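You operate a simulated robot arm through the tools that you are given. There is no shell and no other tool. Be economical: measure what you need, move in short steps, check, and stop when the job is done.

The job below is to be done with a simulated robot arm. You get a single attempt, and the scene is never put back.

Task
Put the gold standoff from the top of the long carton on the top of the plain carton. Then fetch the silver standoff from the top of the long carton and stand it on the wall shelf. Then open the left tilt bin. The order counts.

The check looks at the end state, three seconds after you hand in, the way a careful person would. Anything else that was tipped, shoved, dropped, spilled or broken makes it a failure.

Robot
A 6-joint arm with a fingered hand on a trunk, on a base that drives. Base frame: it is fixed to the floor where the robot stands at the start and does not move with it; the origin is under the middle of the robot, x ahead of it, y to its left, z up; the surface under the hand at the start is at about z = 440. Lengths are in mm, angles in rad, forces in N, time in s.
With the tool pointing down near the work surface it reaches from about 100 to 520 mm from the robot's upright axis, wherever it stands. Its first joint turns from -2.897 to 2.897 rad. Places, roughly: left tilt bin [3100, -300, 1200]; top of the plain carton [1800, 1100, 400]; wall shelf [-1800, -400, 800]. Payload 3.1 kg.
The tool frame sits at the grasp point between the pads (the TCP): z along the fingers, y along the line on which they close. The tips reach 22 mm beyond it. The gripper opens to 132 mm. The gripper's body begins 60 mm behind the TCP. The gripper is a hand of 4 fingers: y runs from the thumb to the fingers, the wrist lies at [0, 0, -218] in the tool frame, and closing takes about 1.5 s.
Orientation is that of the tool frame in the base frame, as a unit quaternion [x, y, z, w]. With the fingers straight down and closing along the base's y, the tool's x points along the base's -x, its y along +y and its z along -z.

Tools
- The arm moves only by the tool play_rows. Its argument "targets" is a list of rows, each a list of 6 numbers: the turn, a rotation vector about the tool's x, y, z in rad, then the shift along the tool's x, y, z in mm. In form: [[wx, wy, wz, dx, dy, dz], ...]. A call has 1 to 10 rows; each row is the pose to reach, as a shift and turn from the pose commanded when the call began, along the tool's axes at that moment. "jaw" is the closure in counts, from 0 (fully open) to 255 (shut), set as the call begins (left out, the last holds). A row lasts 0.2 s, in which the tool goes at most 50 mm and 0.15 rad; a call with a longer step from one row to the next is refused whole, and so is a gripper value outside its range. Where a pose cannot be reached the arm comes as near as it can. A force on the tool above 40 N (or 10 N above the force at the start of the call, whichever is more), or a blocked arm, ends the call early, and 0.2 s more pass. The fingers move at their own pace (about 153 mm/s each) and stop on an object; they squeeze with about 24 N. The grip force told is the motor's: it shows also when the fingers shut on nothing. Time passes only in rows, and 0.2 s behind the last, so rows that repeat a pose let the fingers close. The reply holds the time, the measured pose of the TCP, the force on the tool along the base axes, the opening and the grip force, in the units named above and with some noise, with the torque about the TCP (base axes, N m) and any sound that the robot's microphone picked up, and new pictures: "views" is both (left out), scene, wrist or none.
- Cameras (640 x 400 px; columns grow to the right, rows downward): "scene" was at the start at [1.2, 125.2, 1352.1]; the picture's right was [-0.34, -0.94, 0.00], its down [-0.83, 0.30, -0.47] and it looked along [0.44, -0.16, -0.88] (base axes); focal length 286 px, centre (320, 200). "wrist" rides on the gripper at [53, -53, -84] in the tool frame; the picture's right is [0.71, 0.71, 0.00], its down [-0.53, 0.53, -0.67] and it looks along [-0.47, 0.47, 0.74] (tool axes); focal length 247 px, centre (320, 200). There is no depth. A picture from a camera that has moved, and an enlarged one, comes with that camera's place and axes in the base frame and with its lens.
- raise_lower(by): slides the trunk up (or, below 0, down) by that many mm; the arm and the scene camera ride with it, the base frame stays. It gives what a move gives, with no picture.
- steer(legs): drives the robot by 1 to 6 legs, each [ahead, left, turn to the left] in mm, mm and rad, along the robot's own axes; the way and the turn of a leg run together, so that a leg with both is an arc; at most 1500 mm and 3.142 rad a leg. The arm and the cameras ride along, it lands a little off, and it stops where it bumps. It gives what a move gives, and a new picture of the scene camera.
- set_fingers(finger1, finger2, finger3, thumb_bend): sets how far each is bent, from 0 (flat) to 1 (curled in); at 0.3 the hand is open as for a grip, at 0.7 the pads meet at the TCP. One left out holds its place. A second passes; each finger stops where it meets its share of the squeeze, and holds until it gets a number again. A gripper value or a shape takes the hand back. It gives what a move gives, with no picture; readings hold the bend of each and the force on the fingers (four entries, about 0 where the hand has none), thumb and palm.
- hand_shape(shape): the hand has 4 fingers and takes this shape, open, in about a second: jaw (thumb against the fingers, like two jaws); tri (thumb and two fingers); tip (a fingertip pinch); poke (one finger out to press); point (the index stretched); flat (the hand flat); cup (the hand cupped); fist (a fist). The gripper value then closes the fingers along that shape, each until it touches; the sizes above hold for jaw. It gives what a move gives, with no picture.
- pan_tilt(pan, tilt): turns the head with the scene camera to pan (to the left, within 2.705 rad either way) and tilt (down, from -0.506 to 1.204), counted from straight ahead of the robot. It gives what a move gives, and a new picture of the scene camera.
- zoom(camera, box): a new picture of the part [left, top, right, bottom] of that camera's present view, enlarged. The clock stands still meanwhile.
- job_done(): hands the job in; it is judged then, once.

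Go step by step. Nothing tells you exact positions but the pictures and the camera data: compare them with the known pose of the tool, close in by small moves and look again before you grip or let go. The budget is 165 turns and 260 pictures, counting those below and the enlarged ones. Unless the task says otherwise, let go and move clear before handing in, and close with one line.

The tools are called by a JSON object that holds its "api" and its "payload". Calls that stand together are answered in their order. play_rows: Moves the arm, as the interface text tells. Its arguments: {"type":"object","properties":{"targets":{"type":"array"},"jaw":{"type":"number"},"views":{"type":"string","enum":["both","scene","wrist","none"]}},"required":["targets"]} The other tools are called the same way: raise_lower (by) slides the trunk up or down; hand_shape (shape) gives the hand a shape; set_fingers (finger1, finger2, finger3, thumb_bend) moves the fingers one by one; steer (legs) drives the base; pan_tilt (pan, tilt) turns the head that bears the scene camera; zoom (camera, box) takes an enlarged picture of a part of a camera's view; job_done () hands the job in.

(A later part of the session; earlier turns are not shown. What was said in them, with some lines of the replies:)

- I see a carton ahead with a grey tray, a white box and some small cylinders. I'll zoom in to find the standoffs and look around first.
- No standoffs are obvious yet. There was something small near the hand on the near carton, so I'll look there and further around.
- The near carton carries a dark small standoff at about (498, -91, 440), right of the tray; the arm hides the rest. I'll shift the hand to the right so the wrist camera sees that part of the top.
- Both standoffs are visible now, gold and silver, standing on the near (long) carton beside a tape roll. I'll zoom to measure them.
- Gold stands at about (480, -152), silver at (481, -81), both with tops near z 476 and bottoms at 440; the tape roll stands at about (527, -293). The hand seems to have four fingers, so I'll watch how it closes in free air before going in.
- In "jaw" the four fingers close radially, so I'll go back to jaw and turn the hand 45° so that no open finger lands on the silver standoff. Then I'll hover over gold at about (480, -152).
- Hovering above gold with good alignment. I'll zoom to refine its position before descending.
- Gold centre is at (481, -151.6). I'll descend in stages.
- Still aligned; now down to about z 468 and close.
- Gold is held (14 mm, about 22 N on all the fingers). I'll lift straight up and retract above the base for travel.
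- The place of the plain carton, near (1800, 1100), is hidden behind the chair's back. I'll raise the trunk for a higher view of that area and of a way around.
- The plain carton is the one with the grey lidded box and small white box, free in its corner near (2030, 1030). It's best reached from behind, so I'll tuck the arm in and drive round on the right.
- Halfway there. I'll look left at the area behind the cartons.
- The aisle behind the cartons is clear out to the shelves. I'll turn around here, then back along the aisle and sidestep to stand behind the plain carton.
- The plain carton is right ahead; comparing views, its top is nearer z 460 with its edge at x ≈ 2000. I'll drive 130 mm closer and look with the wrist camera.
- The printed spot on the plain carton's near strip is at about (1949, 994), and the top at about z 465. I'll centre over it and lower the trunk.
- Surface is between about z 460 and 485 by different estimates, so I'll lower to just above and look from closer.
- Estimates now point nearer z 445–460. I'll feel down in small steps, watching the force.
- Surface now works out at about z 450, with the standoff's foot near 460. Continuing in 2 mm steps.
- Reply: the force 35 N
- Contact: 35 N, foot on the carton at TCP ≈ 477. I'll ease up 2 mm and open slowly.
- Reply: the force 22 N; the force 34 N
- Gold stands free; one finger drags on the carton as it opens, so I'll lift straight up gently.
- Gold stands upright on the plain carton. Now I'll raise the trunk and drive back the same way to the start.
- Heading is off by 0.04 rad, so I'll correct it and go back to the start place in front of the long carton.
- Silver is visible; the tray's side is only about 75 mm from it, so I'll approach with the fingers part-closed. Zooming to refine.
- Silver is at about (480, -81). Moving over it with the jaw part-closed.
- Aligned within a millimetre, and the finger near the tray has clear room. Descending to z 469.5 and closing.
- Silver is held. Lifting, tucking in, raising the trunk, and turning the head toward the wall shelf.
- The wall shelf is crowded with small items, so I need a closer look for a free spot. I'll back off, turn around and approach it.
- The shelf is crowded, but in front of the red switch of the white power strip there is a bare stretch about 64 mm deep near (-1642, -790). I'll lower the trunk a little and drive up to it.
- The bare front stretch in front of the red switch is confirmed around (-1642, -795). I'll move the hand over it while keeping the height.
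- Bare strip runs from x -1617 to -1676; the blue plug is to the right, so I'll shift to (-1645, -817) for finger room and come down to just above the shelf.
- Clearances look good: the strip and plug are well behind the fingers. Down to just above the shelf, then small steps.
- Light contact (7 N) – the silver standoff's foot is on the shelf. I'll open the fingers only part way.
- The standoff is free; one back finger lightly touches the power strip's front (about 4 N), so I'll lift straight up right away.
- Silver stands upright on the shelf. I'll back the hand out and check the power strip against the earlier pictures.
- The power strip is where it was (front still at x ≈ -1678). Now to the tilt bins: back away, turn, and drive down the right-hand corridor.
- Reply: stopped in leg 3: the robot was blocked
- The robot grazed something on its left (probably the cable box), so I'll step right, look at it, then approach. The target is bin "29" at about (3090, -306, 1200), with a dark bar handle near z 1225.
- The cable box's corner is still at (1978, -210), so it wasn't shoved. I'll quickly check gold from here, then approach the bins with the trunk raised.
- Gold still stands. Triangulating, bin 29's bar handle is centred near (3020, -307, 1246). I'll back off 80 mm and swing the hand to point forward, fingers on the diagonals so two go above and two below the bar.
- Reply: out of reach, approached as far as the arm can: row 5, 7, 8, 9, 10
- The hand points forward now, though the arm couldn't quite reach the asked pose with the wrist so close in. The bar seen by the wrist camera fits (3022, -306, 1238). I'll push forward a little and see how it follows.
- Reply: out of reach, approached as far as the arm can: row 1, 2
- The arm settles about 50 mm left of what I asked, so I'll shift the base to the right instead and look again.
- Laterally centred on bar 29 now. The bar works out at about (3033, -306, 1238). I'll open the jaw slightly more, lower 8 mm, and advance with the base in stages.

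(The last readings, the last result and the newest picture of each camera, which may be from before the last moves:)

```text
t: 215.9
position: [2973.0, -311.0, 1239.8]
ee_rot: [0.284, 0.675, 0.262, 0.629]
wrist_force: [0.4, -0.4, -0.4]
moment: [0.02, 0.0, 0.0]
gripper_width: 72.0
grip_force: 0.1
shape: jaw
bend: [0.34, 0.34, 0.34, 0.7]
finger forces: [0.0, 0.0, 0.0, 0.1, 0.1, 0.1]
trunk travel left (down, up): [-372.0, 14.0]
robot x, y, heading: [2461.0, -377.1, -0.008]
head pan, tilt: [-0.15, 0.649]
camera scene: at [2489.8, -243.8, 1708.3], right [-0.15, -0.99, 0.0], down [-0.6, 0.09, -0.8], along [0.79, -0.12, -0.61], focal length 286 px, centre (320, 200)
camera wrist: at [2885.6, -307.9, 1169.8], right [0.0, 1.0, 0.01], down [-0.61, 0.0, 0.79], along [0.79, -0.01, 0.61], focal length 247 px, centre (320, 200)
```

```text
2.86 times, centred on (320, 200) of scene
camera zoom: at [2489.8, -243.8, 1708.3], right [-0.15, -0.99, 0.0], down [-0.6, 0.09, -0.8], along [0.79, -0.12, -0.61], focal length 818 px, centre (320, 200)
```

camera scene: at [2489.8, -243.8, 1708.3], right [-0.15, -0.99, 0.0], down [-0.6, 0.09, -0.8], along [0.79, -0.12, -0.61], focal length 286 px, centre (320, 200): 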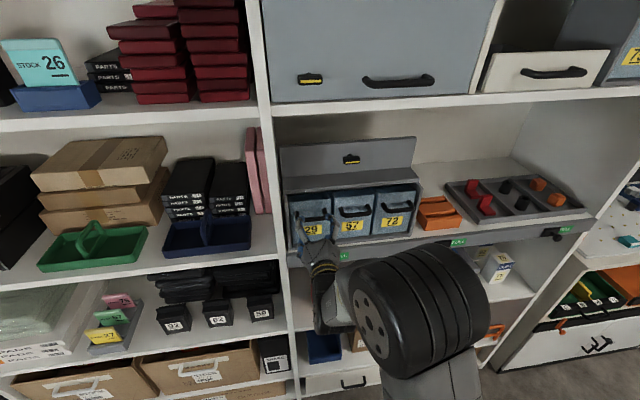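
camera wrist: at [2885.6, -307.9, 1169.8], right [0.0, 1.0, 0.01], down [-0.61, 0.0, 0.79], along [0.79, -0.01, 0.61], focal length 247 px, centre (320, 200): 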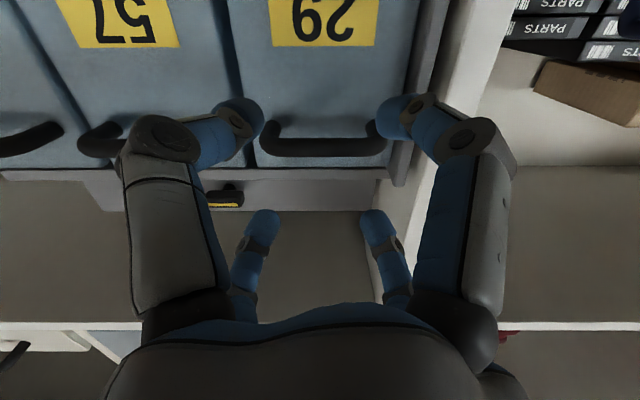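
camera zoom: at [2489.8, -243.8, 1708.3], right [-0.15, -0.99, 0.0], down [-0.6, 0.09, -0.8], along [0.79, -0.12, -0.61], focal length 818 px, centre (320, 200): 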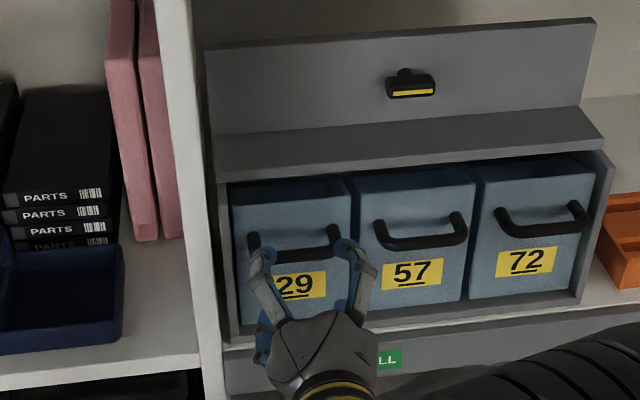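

The bar is clear: about 12 mm thick, 77 mm wide, standing 40 mm off the bin face, at about (3025, -307, 1237). The hand is in line with it, so I'll narrow the jaw a touch and advance 50 mm.

{"api": "play_rows", "payload": {"targets": [[0, 0, 0, 0, 0, 0], [0, 0, 0, 0, 0, 0]], "jaw": 132, "views": "none"}}

{"api": "steer", "payload": {"legs": [[48, 0, 0]]}}

{"api": "play_rows", "payload": {"targets": [[0, 0, 0, 0, 0, 0]], "views": "wrist"}}

{"api": "zoom", "payload": {"camera": "wrist", "box": [200, 80, 440, 240]}}

{"api": "zoom", "payload": {"camera": "scene", "box": [250, 140, 390, 270]}}

```text
t: 216.5
position: [2971.0, -309.5, 1239.3]
ee_rot: [0.282, 0.675, 0.263, 0.629]
wrist_force: [-0.9, -0.6, -0.3]
moment: [0.0, 0.05, 0.05]
gripper_width: 64.2
grip_force: 0.1
shape: jaw
bend: [0.37, 0.37, 0.37, 0.7]
finger forces: [0.1, 0.0, 0.1, 0.1, 0.1, 0.0]
trunk travel left (down, up): [-372.0, 14.0]
robot x, y, heading: [2463.1, -377.6, -0.006]
head pan, tilt: [-0.15, 0.649]
```

```text
t: 217.4
position: [3020.7, -310.3, 1240.1]
ee_rot: [0.284, 0.675, 0.262, 0.629]
wrist_force: [-0.8, -0.2, -0.3]
moment: [-0.03, -0.04, 0.01]
gripper_width: 64.0
grip_force: 0.0
shape: jaw
bend: [0.37, 0.37, 0.37, 0.7]
finger forces: [0.0, 0.0, 0.0, 0.1, 0.0, 0.0]
trunk travel left (down, up): [-372.0, 14.0]
robot x, y, heading: [2506.1, -379.8, -0.002]
head pan, tilt: [-0.15, 0.649]
camera scene: at [2537.8, -244.1, 1708.3], right [-0.15, -0.99, 0.0], down [-0.6, 0.09, -0.8], along [0.79, -0.12, -0.61], focal length 286 px, centre (320, 200)
```

scene: 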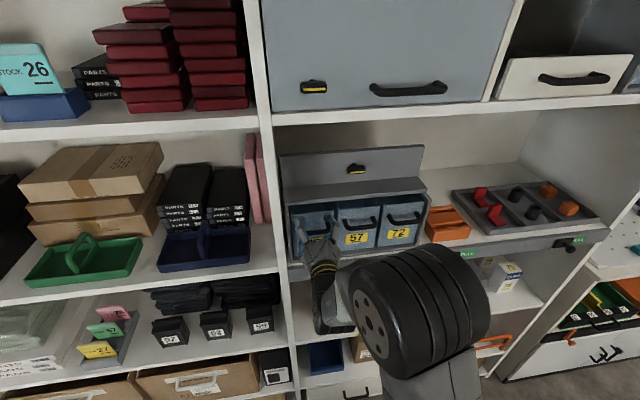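

```text
t: 217.8
position: [3017.7, -310.8, 1240.8]
ee_rot: [0.283, 0.674, 0.262, 0.63]
wrist_force: [-0.1, -0.1, 0.1]
moment: [0.01, -0.02, 0.01]
gripper_width: 63.9
grip_force: 0.0
shape: jaw
bend: [0.37, 0.37, 0.37, 0.7]
finger forces: [0.1, 0.1, 0.0, 0.0, 0.0, 0.0]
trunk travel left (down, up): [-372.0, 14.0]
robot x, y, heading: [2507.5, -380.6, -0.004]
head pan, tilt: [-0.15, 0.649]
camera wrist: at [2930.8, -308.1, 1170.8], right [0.0, 1.0, 0.01], down [-0.61, 0.0, 0.79], along [0.79, -0.01, 0.61], focal length 247 px, centre (320, 200)
```

wrist: 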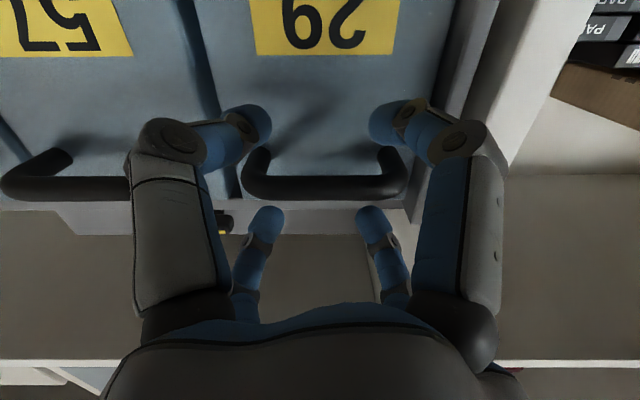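

```text
2.50 times, centred on (320, 160) of wrist
camera zoom: at [2930.8, -308.1, 1170.8], right [0.0, 1.0, 0.01], down [-0.61, 0.0, 0.79], along [0.79, -0.01, 0.61], focal length 617 px, centre (320, 300)
```

zoom: 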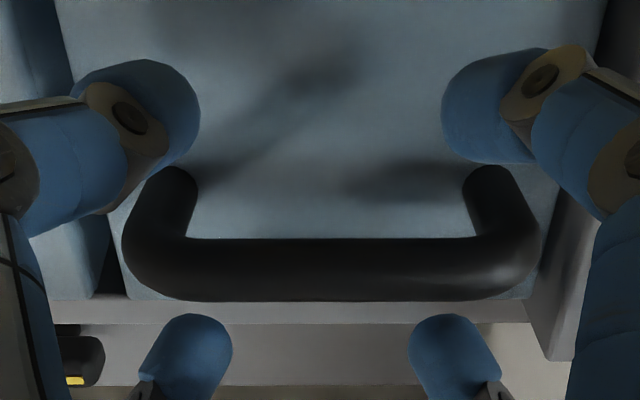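

```text
3.08 times, centred on (320, 205) of scene
camera zoom: at [2533.7, -244.1, 1708.4], right [-0.15, -0.99, 0.0], down [-0.6, 0.09, -0.8], along [0.79, -0.12, -0.6], focal length 881 px, centre (320, 185)
```

zoom: 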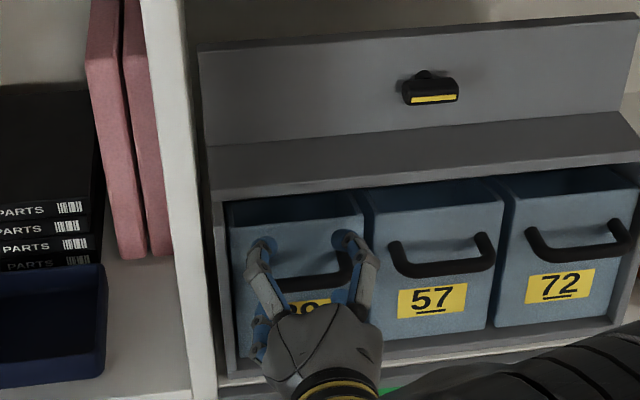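

The bar is now at (3028, -304, 1238.6) and lies between the upper and lower fingers. I'll go 8 mm further and close.

{"api": "steer", "payload": {"legs": [[8, 0, 0]]}}

{"api": "play_rows", "payload": {"targets": [[0, 0, 0, 0, 0, 0], [0, 0, 0, 0, 0, 0], [0, 0, 0, 0, 0, 0], [0, 0, 0, 0, 0, 0], [0, 0, 0, 0, 0, 0], [0, 0, 0, 0, 0, 0]], "jaw": 255, "views": "wrist"}}

```text
t: 218.6
position: [3026.8, -310.3, 1240.4]
ee_rot: [0.284, 0.674, 0.261, 0.63]
wrist_force: [-0.4, -0.7, 0.5]
moment: [-0.01, 0.0, 0.01]
gripper_width: 64.0
grip_force: 0.1
shape: jaw
bend: [0.37, 0.37, 0.37, 0.7]
finger forces: [0.1, 0.0, 0.0, 0.0, 0.1, 0.1]
trunk travel left (down, up): [-372.0, 14.0]
robot x, y, heading: [2515.2, -377.9, -0.005]
head pan, tilt: [-0.15, 0.649]
camera scene: at [2543.4, -244.1, 1708.3], right [-0.15, -0.99, 0.0], down [-0.6, 0.09, -0.8], along [0.79, -0.12, -0.6], focal length 286 px, centre (320, 200)
```

scene: 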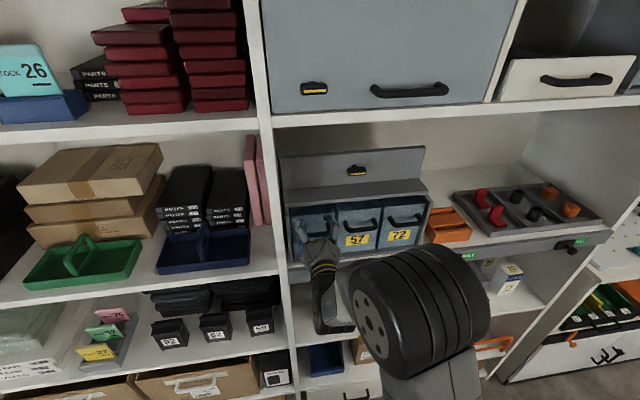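

```text
t: 220.0
position: [3028.6, -311.0, 1238.3]
ee_rot: [0.283, 0.675, 0.262, 0.629]
wrist_force: [0.2, 0.3, -7.9]
moment: [-0.03, 0.01, 0.0]
gripper_width: 0.2
grip_force: 24.4
shape: jaw
bend: [0.7, 0.7, 0.7, 0.73]
finger forces: [9.6, 4.1, 5.6, 0.0, 7.2, 0.0]
trunk travel left (down, up): [-372.0, 14.0]
robot x, y, heading: [2518.7, -381.9, -0.005]
head pan, tilt: [-0.15, 0.649]
camera wrist: at [2941.0, -308.0, 1169.4], right [0.0, 1.0, 0.01], down [-0.61, 0.0, 0.79], along [0.79, -0.01, 0.61], focal length 247 px, centre (320, 200)
```

wrist: 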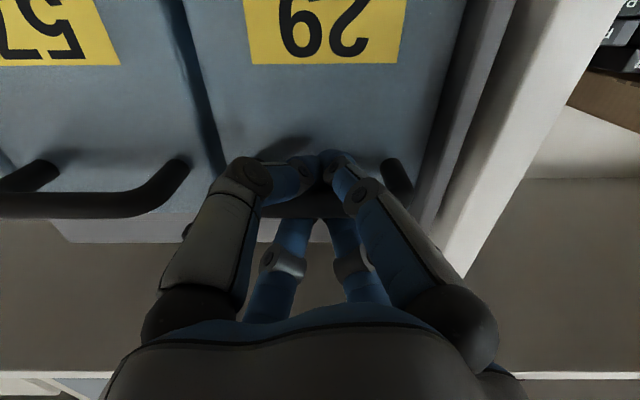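

The fingers are wrapped round the bar. I'll pull gently: a little back with the base, then a little down, following the tilt arc.

{"api": "steer", "payload": {"legs": [[-18, 0, 0]]}}

{"api": "raise_lower", "payload": {"by": -7}}

{"api": "zoom", "payload": {"camera": "scene", "box": [250, 140, 390, 270]}}

```text
t: 220.9
position: [3014.9, -310.6, 1234.6]
ee_rot: [0.285, 0.679, 0.259, 0.624]
wrist_force: [8.7, 1.3, -16.7]
moment: [0.02, -0.15, -0.01]
gripper_width: 0.0
grip_force: 23.7
shape: jaw
bend: [0.7, 0.7, 0.7, 0.73]
finger forces: [13.9, 4.3, 5.7, 0.0, 10.2, 0.0]
trunk travel left (down, up): [-372.0, 14.0]
robot x, y, heading: [2498.3, -378.4, -0.006]
head pan, tilt: [-0.15, 0.649]
stopped in leg 1: the force on the tool passed its limit at 44 N (the readings are from after the stop); the commanded pose is now the measured one
camera scene: at [2531.7, -243.4, 1708.2], right [-0.16, -0.99, 0.0], down [-0.6, 0.09, -0.8], along [0.79, -0.12, -0.61], focal length 286 px, centre (320, 200)
```

scene: 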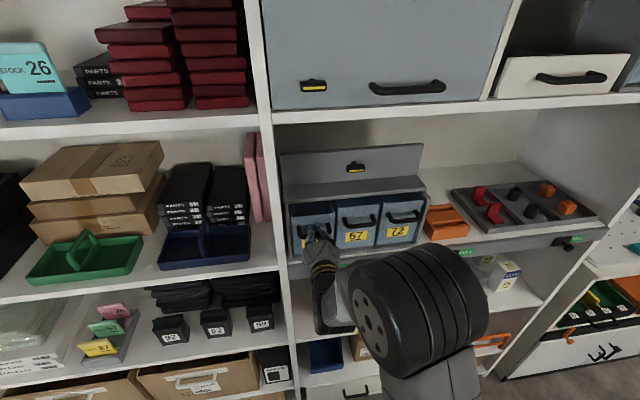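

```text
t: 221.4
position: [3014.4, -310.0, 1232.9]
ee_rot: [0.283, 0.674, 0.261, 0.63]
wrist_force: [0.4, 1.1, 3.8]
moment: [-0.04, -0.06, -0.02]
gripper_width: 0.0
grip_force: 24.2
shape: jaw
bend: [0.7, 0.7, 0.7, 0.73]
finger forces: [7.8, 7.3, 9.5, 0.1, 5.2, 0.1]
trunk travel left (down, up): [-365.0, 21.0]
robot x, y, heading: [2502.6, -379.4, -0.003]
head pan, tilt: [-0.15, 0.649]
```

```text
3.08 times, centred on (320, 205) of scene
camera zoom: at [2528.9, -243.8, 1701.2], right [-0.16, -0.99, 0.0], down [-0.6, 0.09, -0.8], along [0.79, -0.12, -0.6], focal length 881 px, centre (320, 185)
```

zoom: 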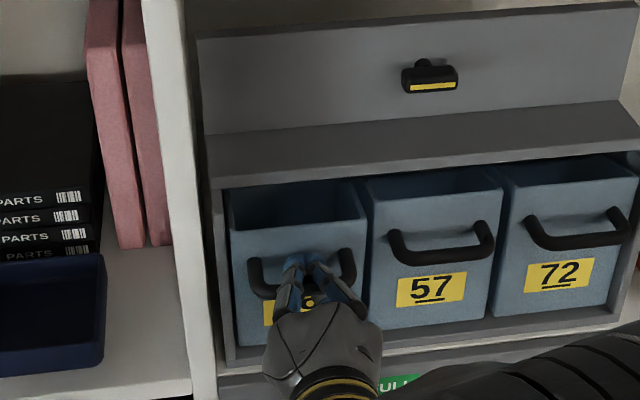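

The bin is tilting open (its dark opening shows more). I'll continue with the arm in combined back-and-down steps.

{"api": "play_rows", "payload": {"targets": [[0, 0, 0, 1.5, -1.5, -5], [0, 0, 0, 3, -3, -10], [0, 0, 0, 4.5, -4.5, -15], [0, 0, 0, 6.5, -6.5, -20]], "views": "none"}}

{"api": "zoom", "payload": {"camera": "scene", "box": [250, 140, 390, 270]}}

```text
t: 222.4
position: [2993.3, -310.7, 1222.9]
ee_rot: [0.285, 0.676, 0.26, 0.627]
wrist_force: [5.6, 0.1, -4.6]
moment: [-0.03, -0.16, 0.0]
gripper_width: 0.2
grip_force: 24.3
shape: jaw
bend: [0.7, 0.7, 0.7, 0.73]
finger forces: [10.2, 5.3, 6.6, 0.0, 8.6, 0.0]
trunk travel left (down, up): [-365.0, 21.0]
robot x, y, heading: [2499.9, -378.0, -0.01]
head pan, tilt: [-0.15, 0.649]
```

```text
3.08 times, centred on (320, 205) of scene
camera zoom: at [2531.4, -243.7, 1701.4], right [-0.16, -0.99, 0.0], down [-0.6, 0.09, -0.8], along [0.79, -0.12, -0.61], focal length 881 px, centre (320, 185)
```

zoom: 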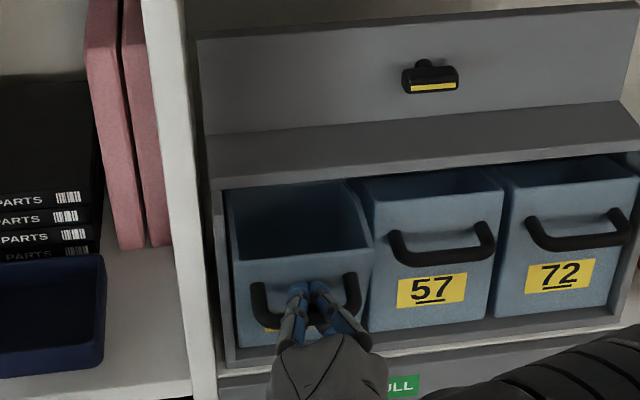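

It opens nicely and the force is low. Continuing along the arc.

{"api": "play_rows", "payload": {"targets": [[0, 0, 0, 2, -2, -5], [0, 0, 0, 4, -4, -10], [0, 0, 0, 6, -6, -15], [0, 0, 0, 8.5, -8.5, -20], [0, 0, 0, 11, -11, -25], [0, 0, 0, 13.5, -13.5, -30], [0, 0, 0, 16, -16, -35]], "views": "none"}}

{"api": "zoom", "payload": {"camera": "scene", "box": [250, 140, 390, 270]}}

```text
t: 224.0
position: [2967.0, -310.0, 1200.9]
ee_rot: [0.287, 0.68, 0.258, 0.623]
wrist_force: [26.2, 0.5, -19.8]
moment: [0.05, -0.2, 0.02]
gripper_width: 0.0
grip_force: 24.4
shape: jaw
bend: [0.7, 0.7, 0.7, 0.73]
finger forces: [16.1, 4.6, 5.9, 0.0, 33.6, 0.0]
trunk travel left (down, up): [-365.0, 21.0]
robot x, y, heading: [2496.6, -376.1, -0.009]
head pan, tilt: [-0.15, 0.649]
stopped in row 7: the force on the tool passed its limit at 41 N (the readings are from after the stop); the commanded pose is now the measured one
```

```text
3.08 times, centred on (320, 205) of scene
camera zoom: at [2540.5, -243.3, 1701.1], right [-0.16, -0.99, 0.0], down [-0.6, 0.09, -0.79], along [0.78, -0.12, -0.61], focal length 881 px, centre (320, 185)
```

zoom: 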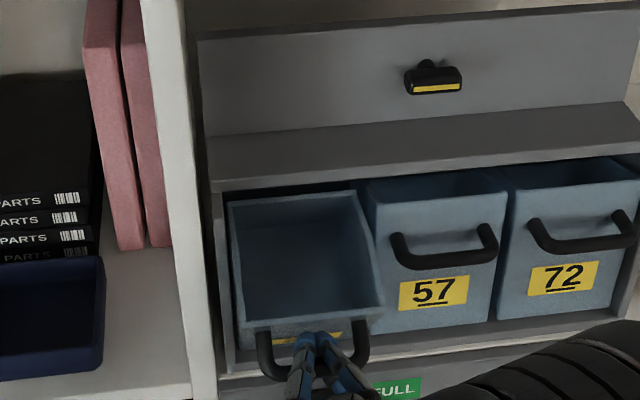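

Force at the stop was radial, meaning my path was slightly off the arc rather than at the end stop. I'll continue more downward.

{"api": "play_rows", "payload": {"targets": [[0, 0, 0, 2.5, -2.5, 1.5], [0, 0, 0, 5, -5, 0], [0, 0, 0, 7.5, -7.5, -2], [0, 0, 0, 10, -10, -4.5], [0, 0, 0, 12.5, -12.5, -6.5], [0, 0, 0, 15, -15, -9]], "views": "none"}}

{"api": "zoom", "payload": {"camera": "scene", "box": [250, 140, 390, 270]}}

```text
t: 225.4
position: [2954.4, -310.3, 1183.2]
ee_rot: [0.286, 0.678, 0.262, 0.625]
wrist_force: [26.5, -0.6, -10.9]
moment: [-0.03, -0.24, -0.02]
gripper_width: 0.0
grip_force: 23.6
shape: jaw
bend: [0.7, 0.7, 0.7, 0.73]
finger forces: [14.5, 6.0, 7.3, 0.0, 32.5, 0.0]
trunk travel left (down, up): [-365.0, 21.0]
robot x, y, heading: [2501.3, -376.3, -0.008]
head pan, tilt: [-0.15, 0.649]
```

```text
3.08 times, centred on (320, 205) of scene
camera zoom: at [2539.0, -244.0, 1701.3], right [-0.16, -0.99, 0.0], down [-0.6, 0.09, -0.79], along [0.78, -0.12, -0.61], focal length 881 px, centre (320, 185)
```

zoom: 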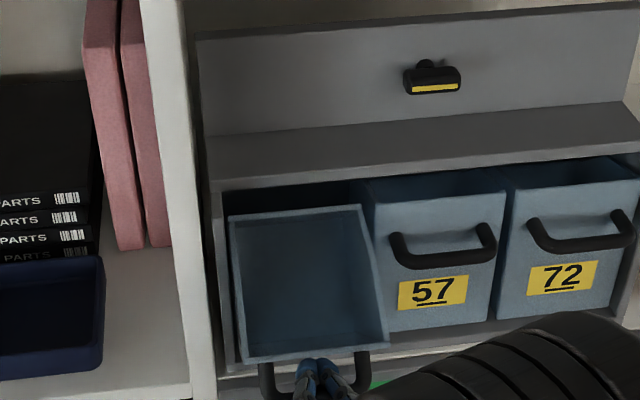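

The bin is tilted about 45° now. One more step along the arc to see whether it reaches its stop.

{"api": "play_rows", "payload": {"targets": [[0, 0, 0, 2.5, -2.5, 2.5], [0, 0, 0, 5, -5, 2], [0, 0, 0, 7.5, -7.5, 1], [0, 0, 0, 10, -10, 0], [0, 0, 0, 12.5, -12.5, -1.5], [0, 0, 0, 15, -15, -3]], "views": "wrist"}}

{"api": "zoom", "payload": {"camera": "scene", "box": [250, 140, 390, 270]}}

```text
t: 226.1
position: [2954.8, -310.0, 1182.1]
ee_rot: [0.283, 0.669, 0.264, 0.635]
wrist_force: [14.9, -1.4, 6.1]
moment: [-0.03, -0.06, 0.04]
gripper_width: 0.0
grip_force: 23.9
shape: jaw
bend: [0.7, 0.7, 0.7, 0.73]
finger forces: [10.3, 12.4, 14.9, 0.1, 31.3, 0.0]
trunk travel left (down, up): [-365.0, 21.0]
robot x, y, heading: [2502.2, -380.7, -0.007]
head pan, tilt: [-0.15, 0.649]
stopped in row 3: the force on the tool passed its limit at 44 N (the readings are from after the stop); the commanded pose is now the measured one
camera wrist: at [2868.6, -307.2, 1110.6], right [0.01, 1.0, 0.01], down [-0.63, 0.0, 0.78], along [0.78, -0.01, 0.63], focal length 247 px, centre (320, 200)
```

wrist: 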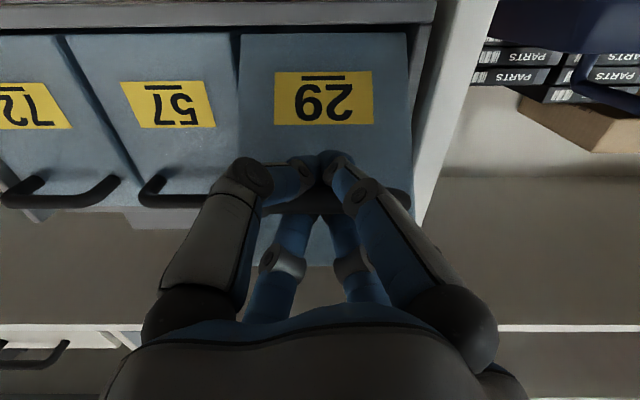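

```text
3.08 times, centred on (320, 205) of scene
camera zoom: at [2533.2, -244.5, 1701.3], right [-0.16, -0.99, 0.0], down [-0.6, 0.09, -0.8], along [0.79, -0.12, -0.61], focal length 881 px, centre (320, 185)
```

zoom: 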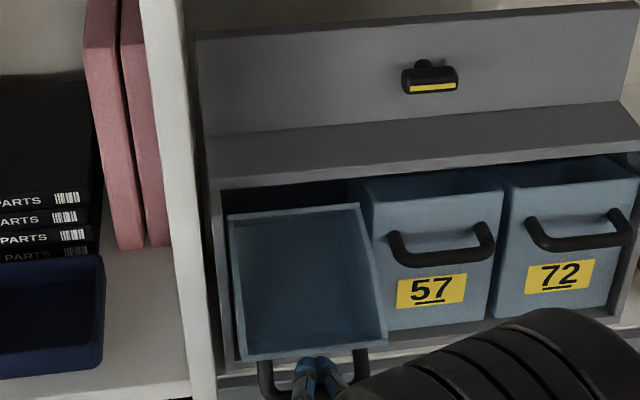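

The bin is at its stop, about 45° open. I'll release gently and see whether it stays.

{"api": "play_rows", "payload": {"targets": [[0, 0, 0, 0, 0, 0], [0, 0, 0, 0, 0, 0], [0, 0, 0, 0, 0, 0], [0, 0, 0, 0, 0, 0]], "jaw": 125, "views": "wrist"}}

{"api": "zoom", "payload": {"camera": "scene", "box": [250, 140, 390, 270]}}

```text
t: 227.1
position: [2951.5, -309.0, 1182.8]
ee_rot: [0.283, 0.67, 0.264, 0.633]
wrist_force: [-2.2, 5.2, 0.5]
moment: [-0.23, -0.05, 0.11]
gripper_width: 65.4
grip_force: 0.1
shape: jaw
bend: [0.36, 0.37, 0.38, 0.7]
finger forces: [0.1, 2.2, 5.2, 0.1, 0.1, 0.0]
trunk travel left (down, up): [-365.0, 21.0]
robot x, y, heading: [2504.2, -377.9, -0.009]
head pan, tilt: [-0.15, 0.649]
camera wrist: at [2864.1, -305.7, 1110.5], right [0.0, 1.0, 0.01], down [-0.62, 0.0, 0.78], along [0.78, -0.01, 0.62], focal length 247 px, centre (320, 200)
```

wrist: 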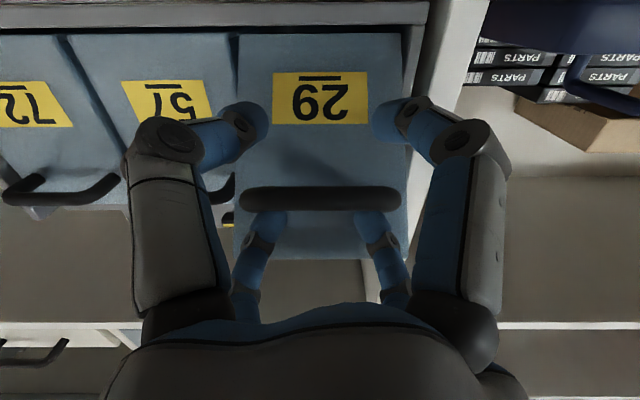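

```text
3.08 times, centred on (320, 205) of scene
camera zoom: at [2528.3, -242.4, 1701.4], right [-0.16, -0.99, 0.0], down [-0.6, 0.09, -0.8], along [0.79, -0.12, -0.6], focal length 881 px, centre (320, 185)
```

zoom: 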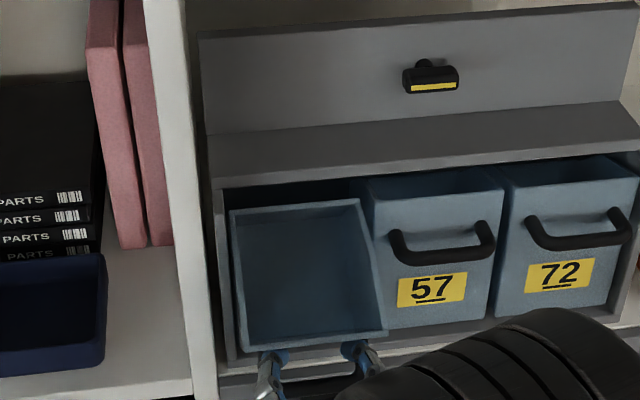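

The bin stays open. I'll relax the fingers slightly off the face and draw the hand straight back.

{"api": "play_rows", "payload": {"targets": [[0, 0, 0, 0, 0, 0], [0, 0, 0, 0, 0, -5], [0, 0, 0, 0, 0, -12], [0, 0, 0, 0, 0, -22], [0, 0, 0, 0, 0, -34], [0, 0, 0, 0, 0, -46]], "jaw": 135, "views": "wrist"}}

```text
t: 228.5
position: [2937.9, -296.3, 1175.5]
ee_rot: [0.284, 0.67, 0.264, 0.634]
wrist_force: [-1.0, 0.1, 0.6]
moment: [0.02, 0.02, -0.04]
gripper_width: 62.4
grip_force: 0.0
shape: jaw
bend: [0.37, 0.38, 0.38, 0.7]
finger forces: [0.1, 0.0, 0.0, 0.1, 0.1, 0.0]
out of reach, approached as far as the arm can: row 3, 4, 5, 6
trunk travel left (down, up): [-365.0, 21.0]
robot x, y, heading: [2500.2, -379.9, -0.004]
head pan, tilt: [-0.15, 0.649]
camera wrist: at [2850.8, -294.0, 1105.2], right [0.01, 1.0, 0.01], down [-0.62, 0.0, 0.78], along [0.78, -0.01, 0.62], focal length 247 px, centre (320, 200)
```

wrist: 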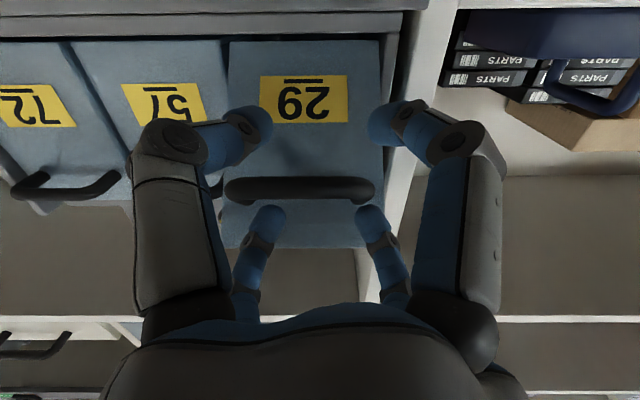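

The arm is at its inner limit, so I'll raise the trunk 7 mm to recentre on the bar and back off with the base.

{"api": "raise_lower", "payload": {"by": 7}}

{"api": "steer", "payload": {"legs": [[-60, 0, 0]]}}

{"api": "zoom", "payload": {"camera": "scene", "box": [230, 120, 430, 280]}}

```text
t: 229.1
position: [2936.6, -297.2, 1183.3]
ee_rot: [0.283, 0.67, 0.264, 0.634]
wrist_force: [0.0, -0.4, -0.2]
moment: [0.03, -0.01, -0.03]
gripper_width: 62.5
grip_force: 0.1
shape: jaw
bend: [0.37, 0.38, 0.38, 0.7]
finger forces: [0.0, 0.0, 0.0, 0.0, 0.0, 0.1]
trunk travel left (down, up): [-372.0, 14.0]
robot x, y, heading: [2499.9, -377.9, -0.003]
head pan, tilt: [-0.15, 0.649]
```

```text
t: 230.1
position: [2876.7, -295.8, 1184.0]
ee_rot: [0.283, 0.669, 0.265, 0.634]
wrist_force: [-1.6, -0.9, 0.6]
moment: [0.01, 0.03, -0.01]
gripper_width: 62.2
grip_force: 0.1
shape: jaw
bend: [0.37, 0.38, 0.38, 0.7]
finger forces: [0.1, 0.0, 0.0, 0.1, 0.1, 0.0]
trunk travel left (down, up): [-372.0, 14.0]
robot x, y, heading: [2438.3, -377.6, -0.004]
head pan, tilt: [-0.15, 0.649]
camera scene: at [2467.2, -243.7, 1708.4], right [-0.16, -0.99, 0.0], down [-0.6, 0.09, -0.8], along [0.79, -0.12, -0.6], focal length 286 px, centre (320, 200)
```

scene: 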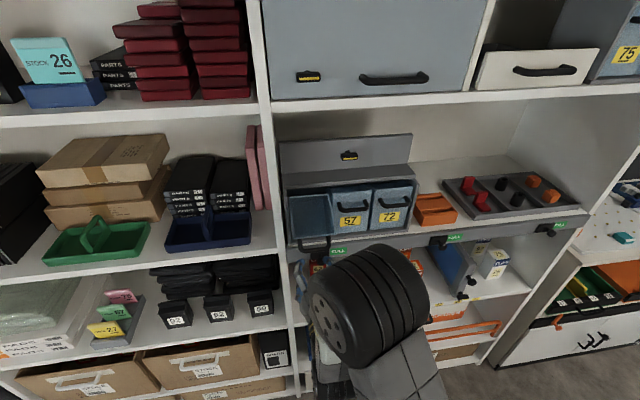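

```text
2.50 times, centred on (330, 200) of scene
camera zoom: at [2467.2, -243.7, 1708.4], right [-0.16, -0.99, 0.0], down [-0.6, 0.09, -0.8], along [0.79, -0.12, -0.6], focal length 716 px, centre (295, 200)
```

zoom: 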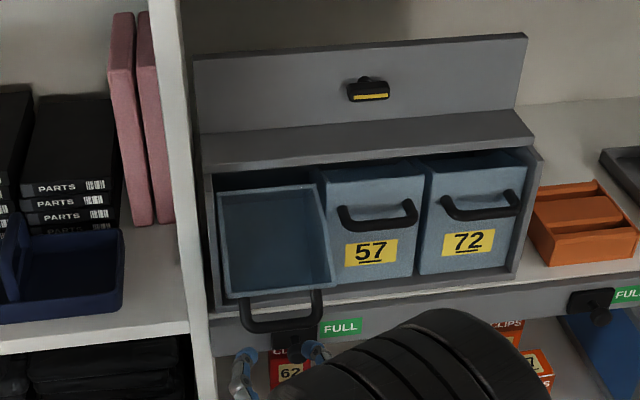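

The bin stays open and the hand is clear of its handle. I'll back off a little more and take a last look.

{"api": "steer", "payload": {"legs": [[-80, 0, 0]]}}

{"api": "zoom", "payload": {"camera": "scene", "box": [220, 110, 540, 310]}}

```text
t: 231.1
position: [2795.1, -297.0, 1184.5]
ee_rot: [0.283, 0.669, 0.265, 0.634]
wrist_force: [1.2, -0.6, 0.3]
moment: [-0.02, -0.01, -0.01]
gripper_width: 62.5
grip_force: 0.0
shape: jaw
bend: [0.37, 0.38, 0.38, 0.7]
finger forces: [0.1, 0.0, 0.0, 0.0, 0.0, 0.0]
trunk travel left (down, up): [-372.0, 14.0]
robot x, y, heading: [2362.5, -377.5, -0.002]
head pan, tilt: [-0.15, 0.649]
camera scene: at [2386.7, -243.2, 1708.4], right [-0.16, -0.99, 0.0], down [-0.6, 0.09, -0.8], along [0.79, -0.12, -0.6], focal length 286 px, centre (320, 200)
```

scene: 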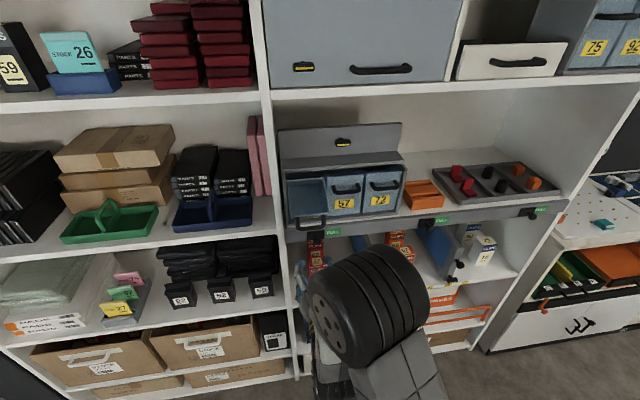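

```text
2.00 times, centred on (380, 210) of scene
camera zoom: at [2386.7, -243.2, 1708.4], right [-0.16, -0.99, 0.0], down [-0.6, 0.09, -0.8], along [0.79, -0.12, -0.6], focal length 573 px, centre (200, 180)
```

zoom: 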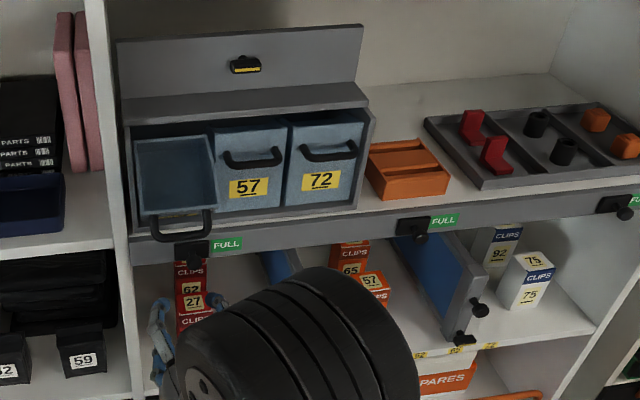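

The left bin stays open at its stop, nothing around it has changed, and the hand is clear. Both standoffs were upright when last seen, so I'm handing in.

{"api": "job_done", "payload": {}}

```text
The job is handed in.
```

I did all three steps in the order you gave and handed the job in: the gold standoff is on the plain carton, the silver standoff is on the wall shelf, and the left tilt bin ("29") is open at its stop. On the way to the bins the base bumped something on its left, probably the cable box. Pictures afterwards showed that box in the same place and the gold standoff still upright.
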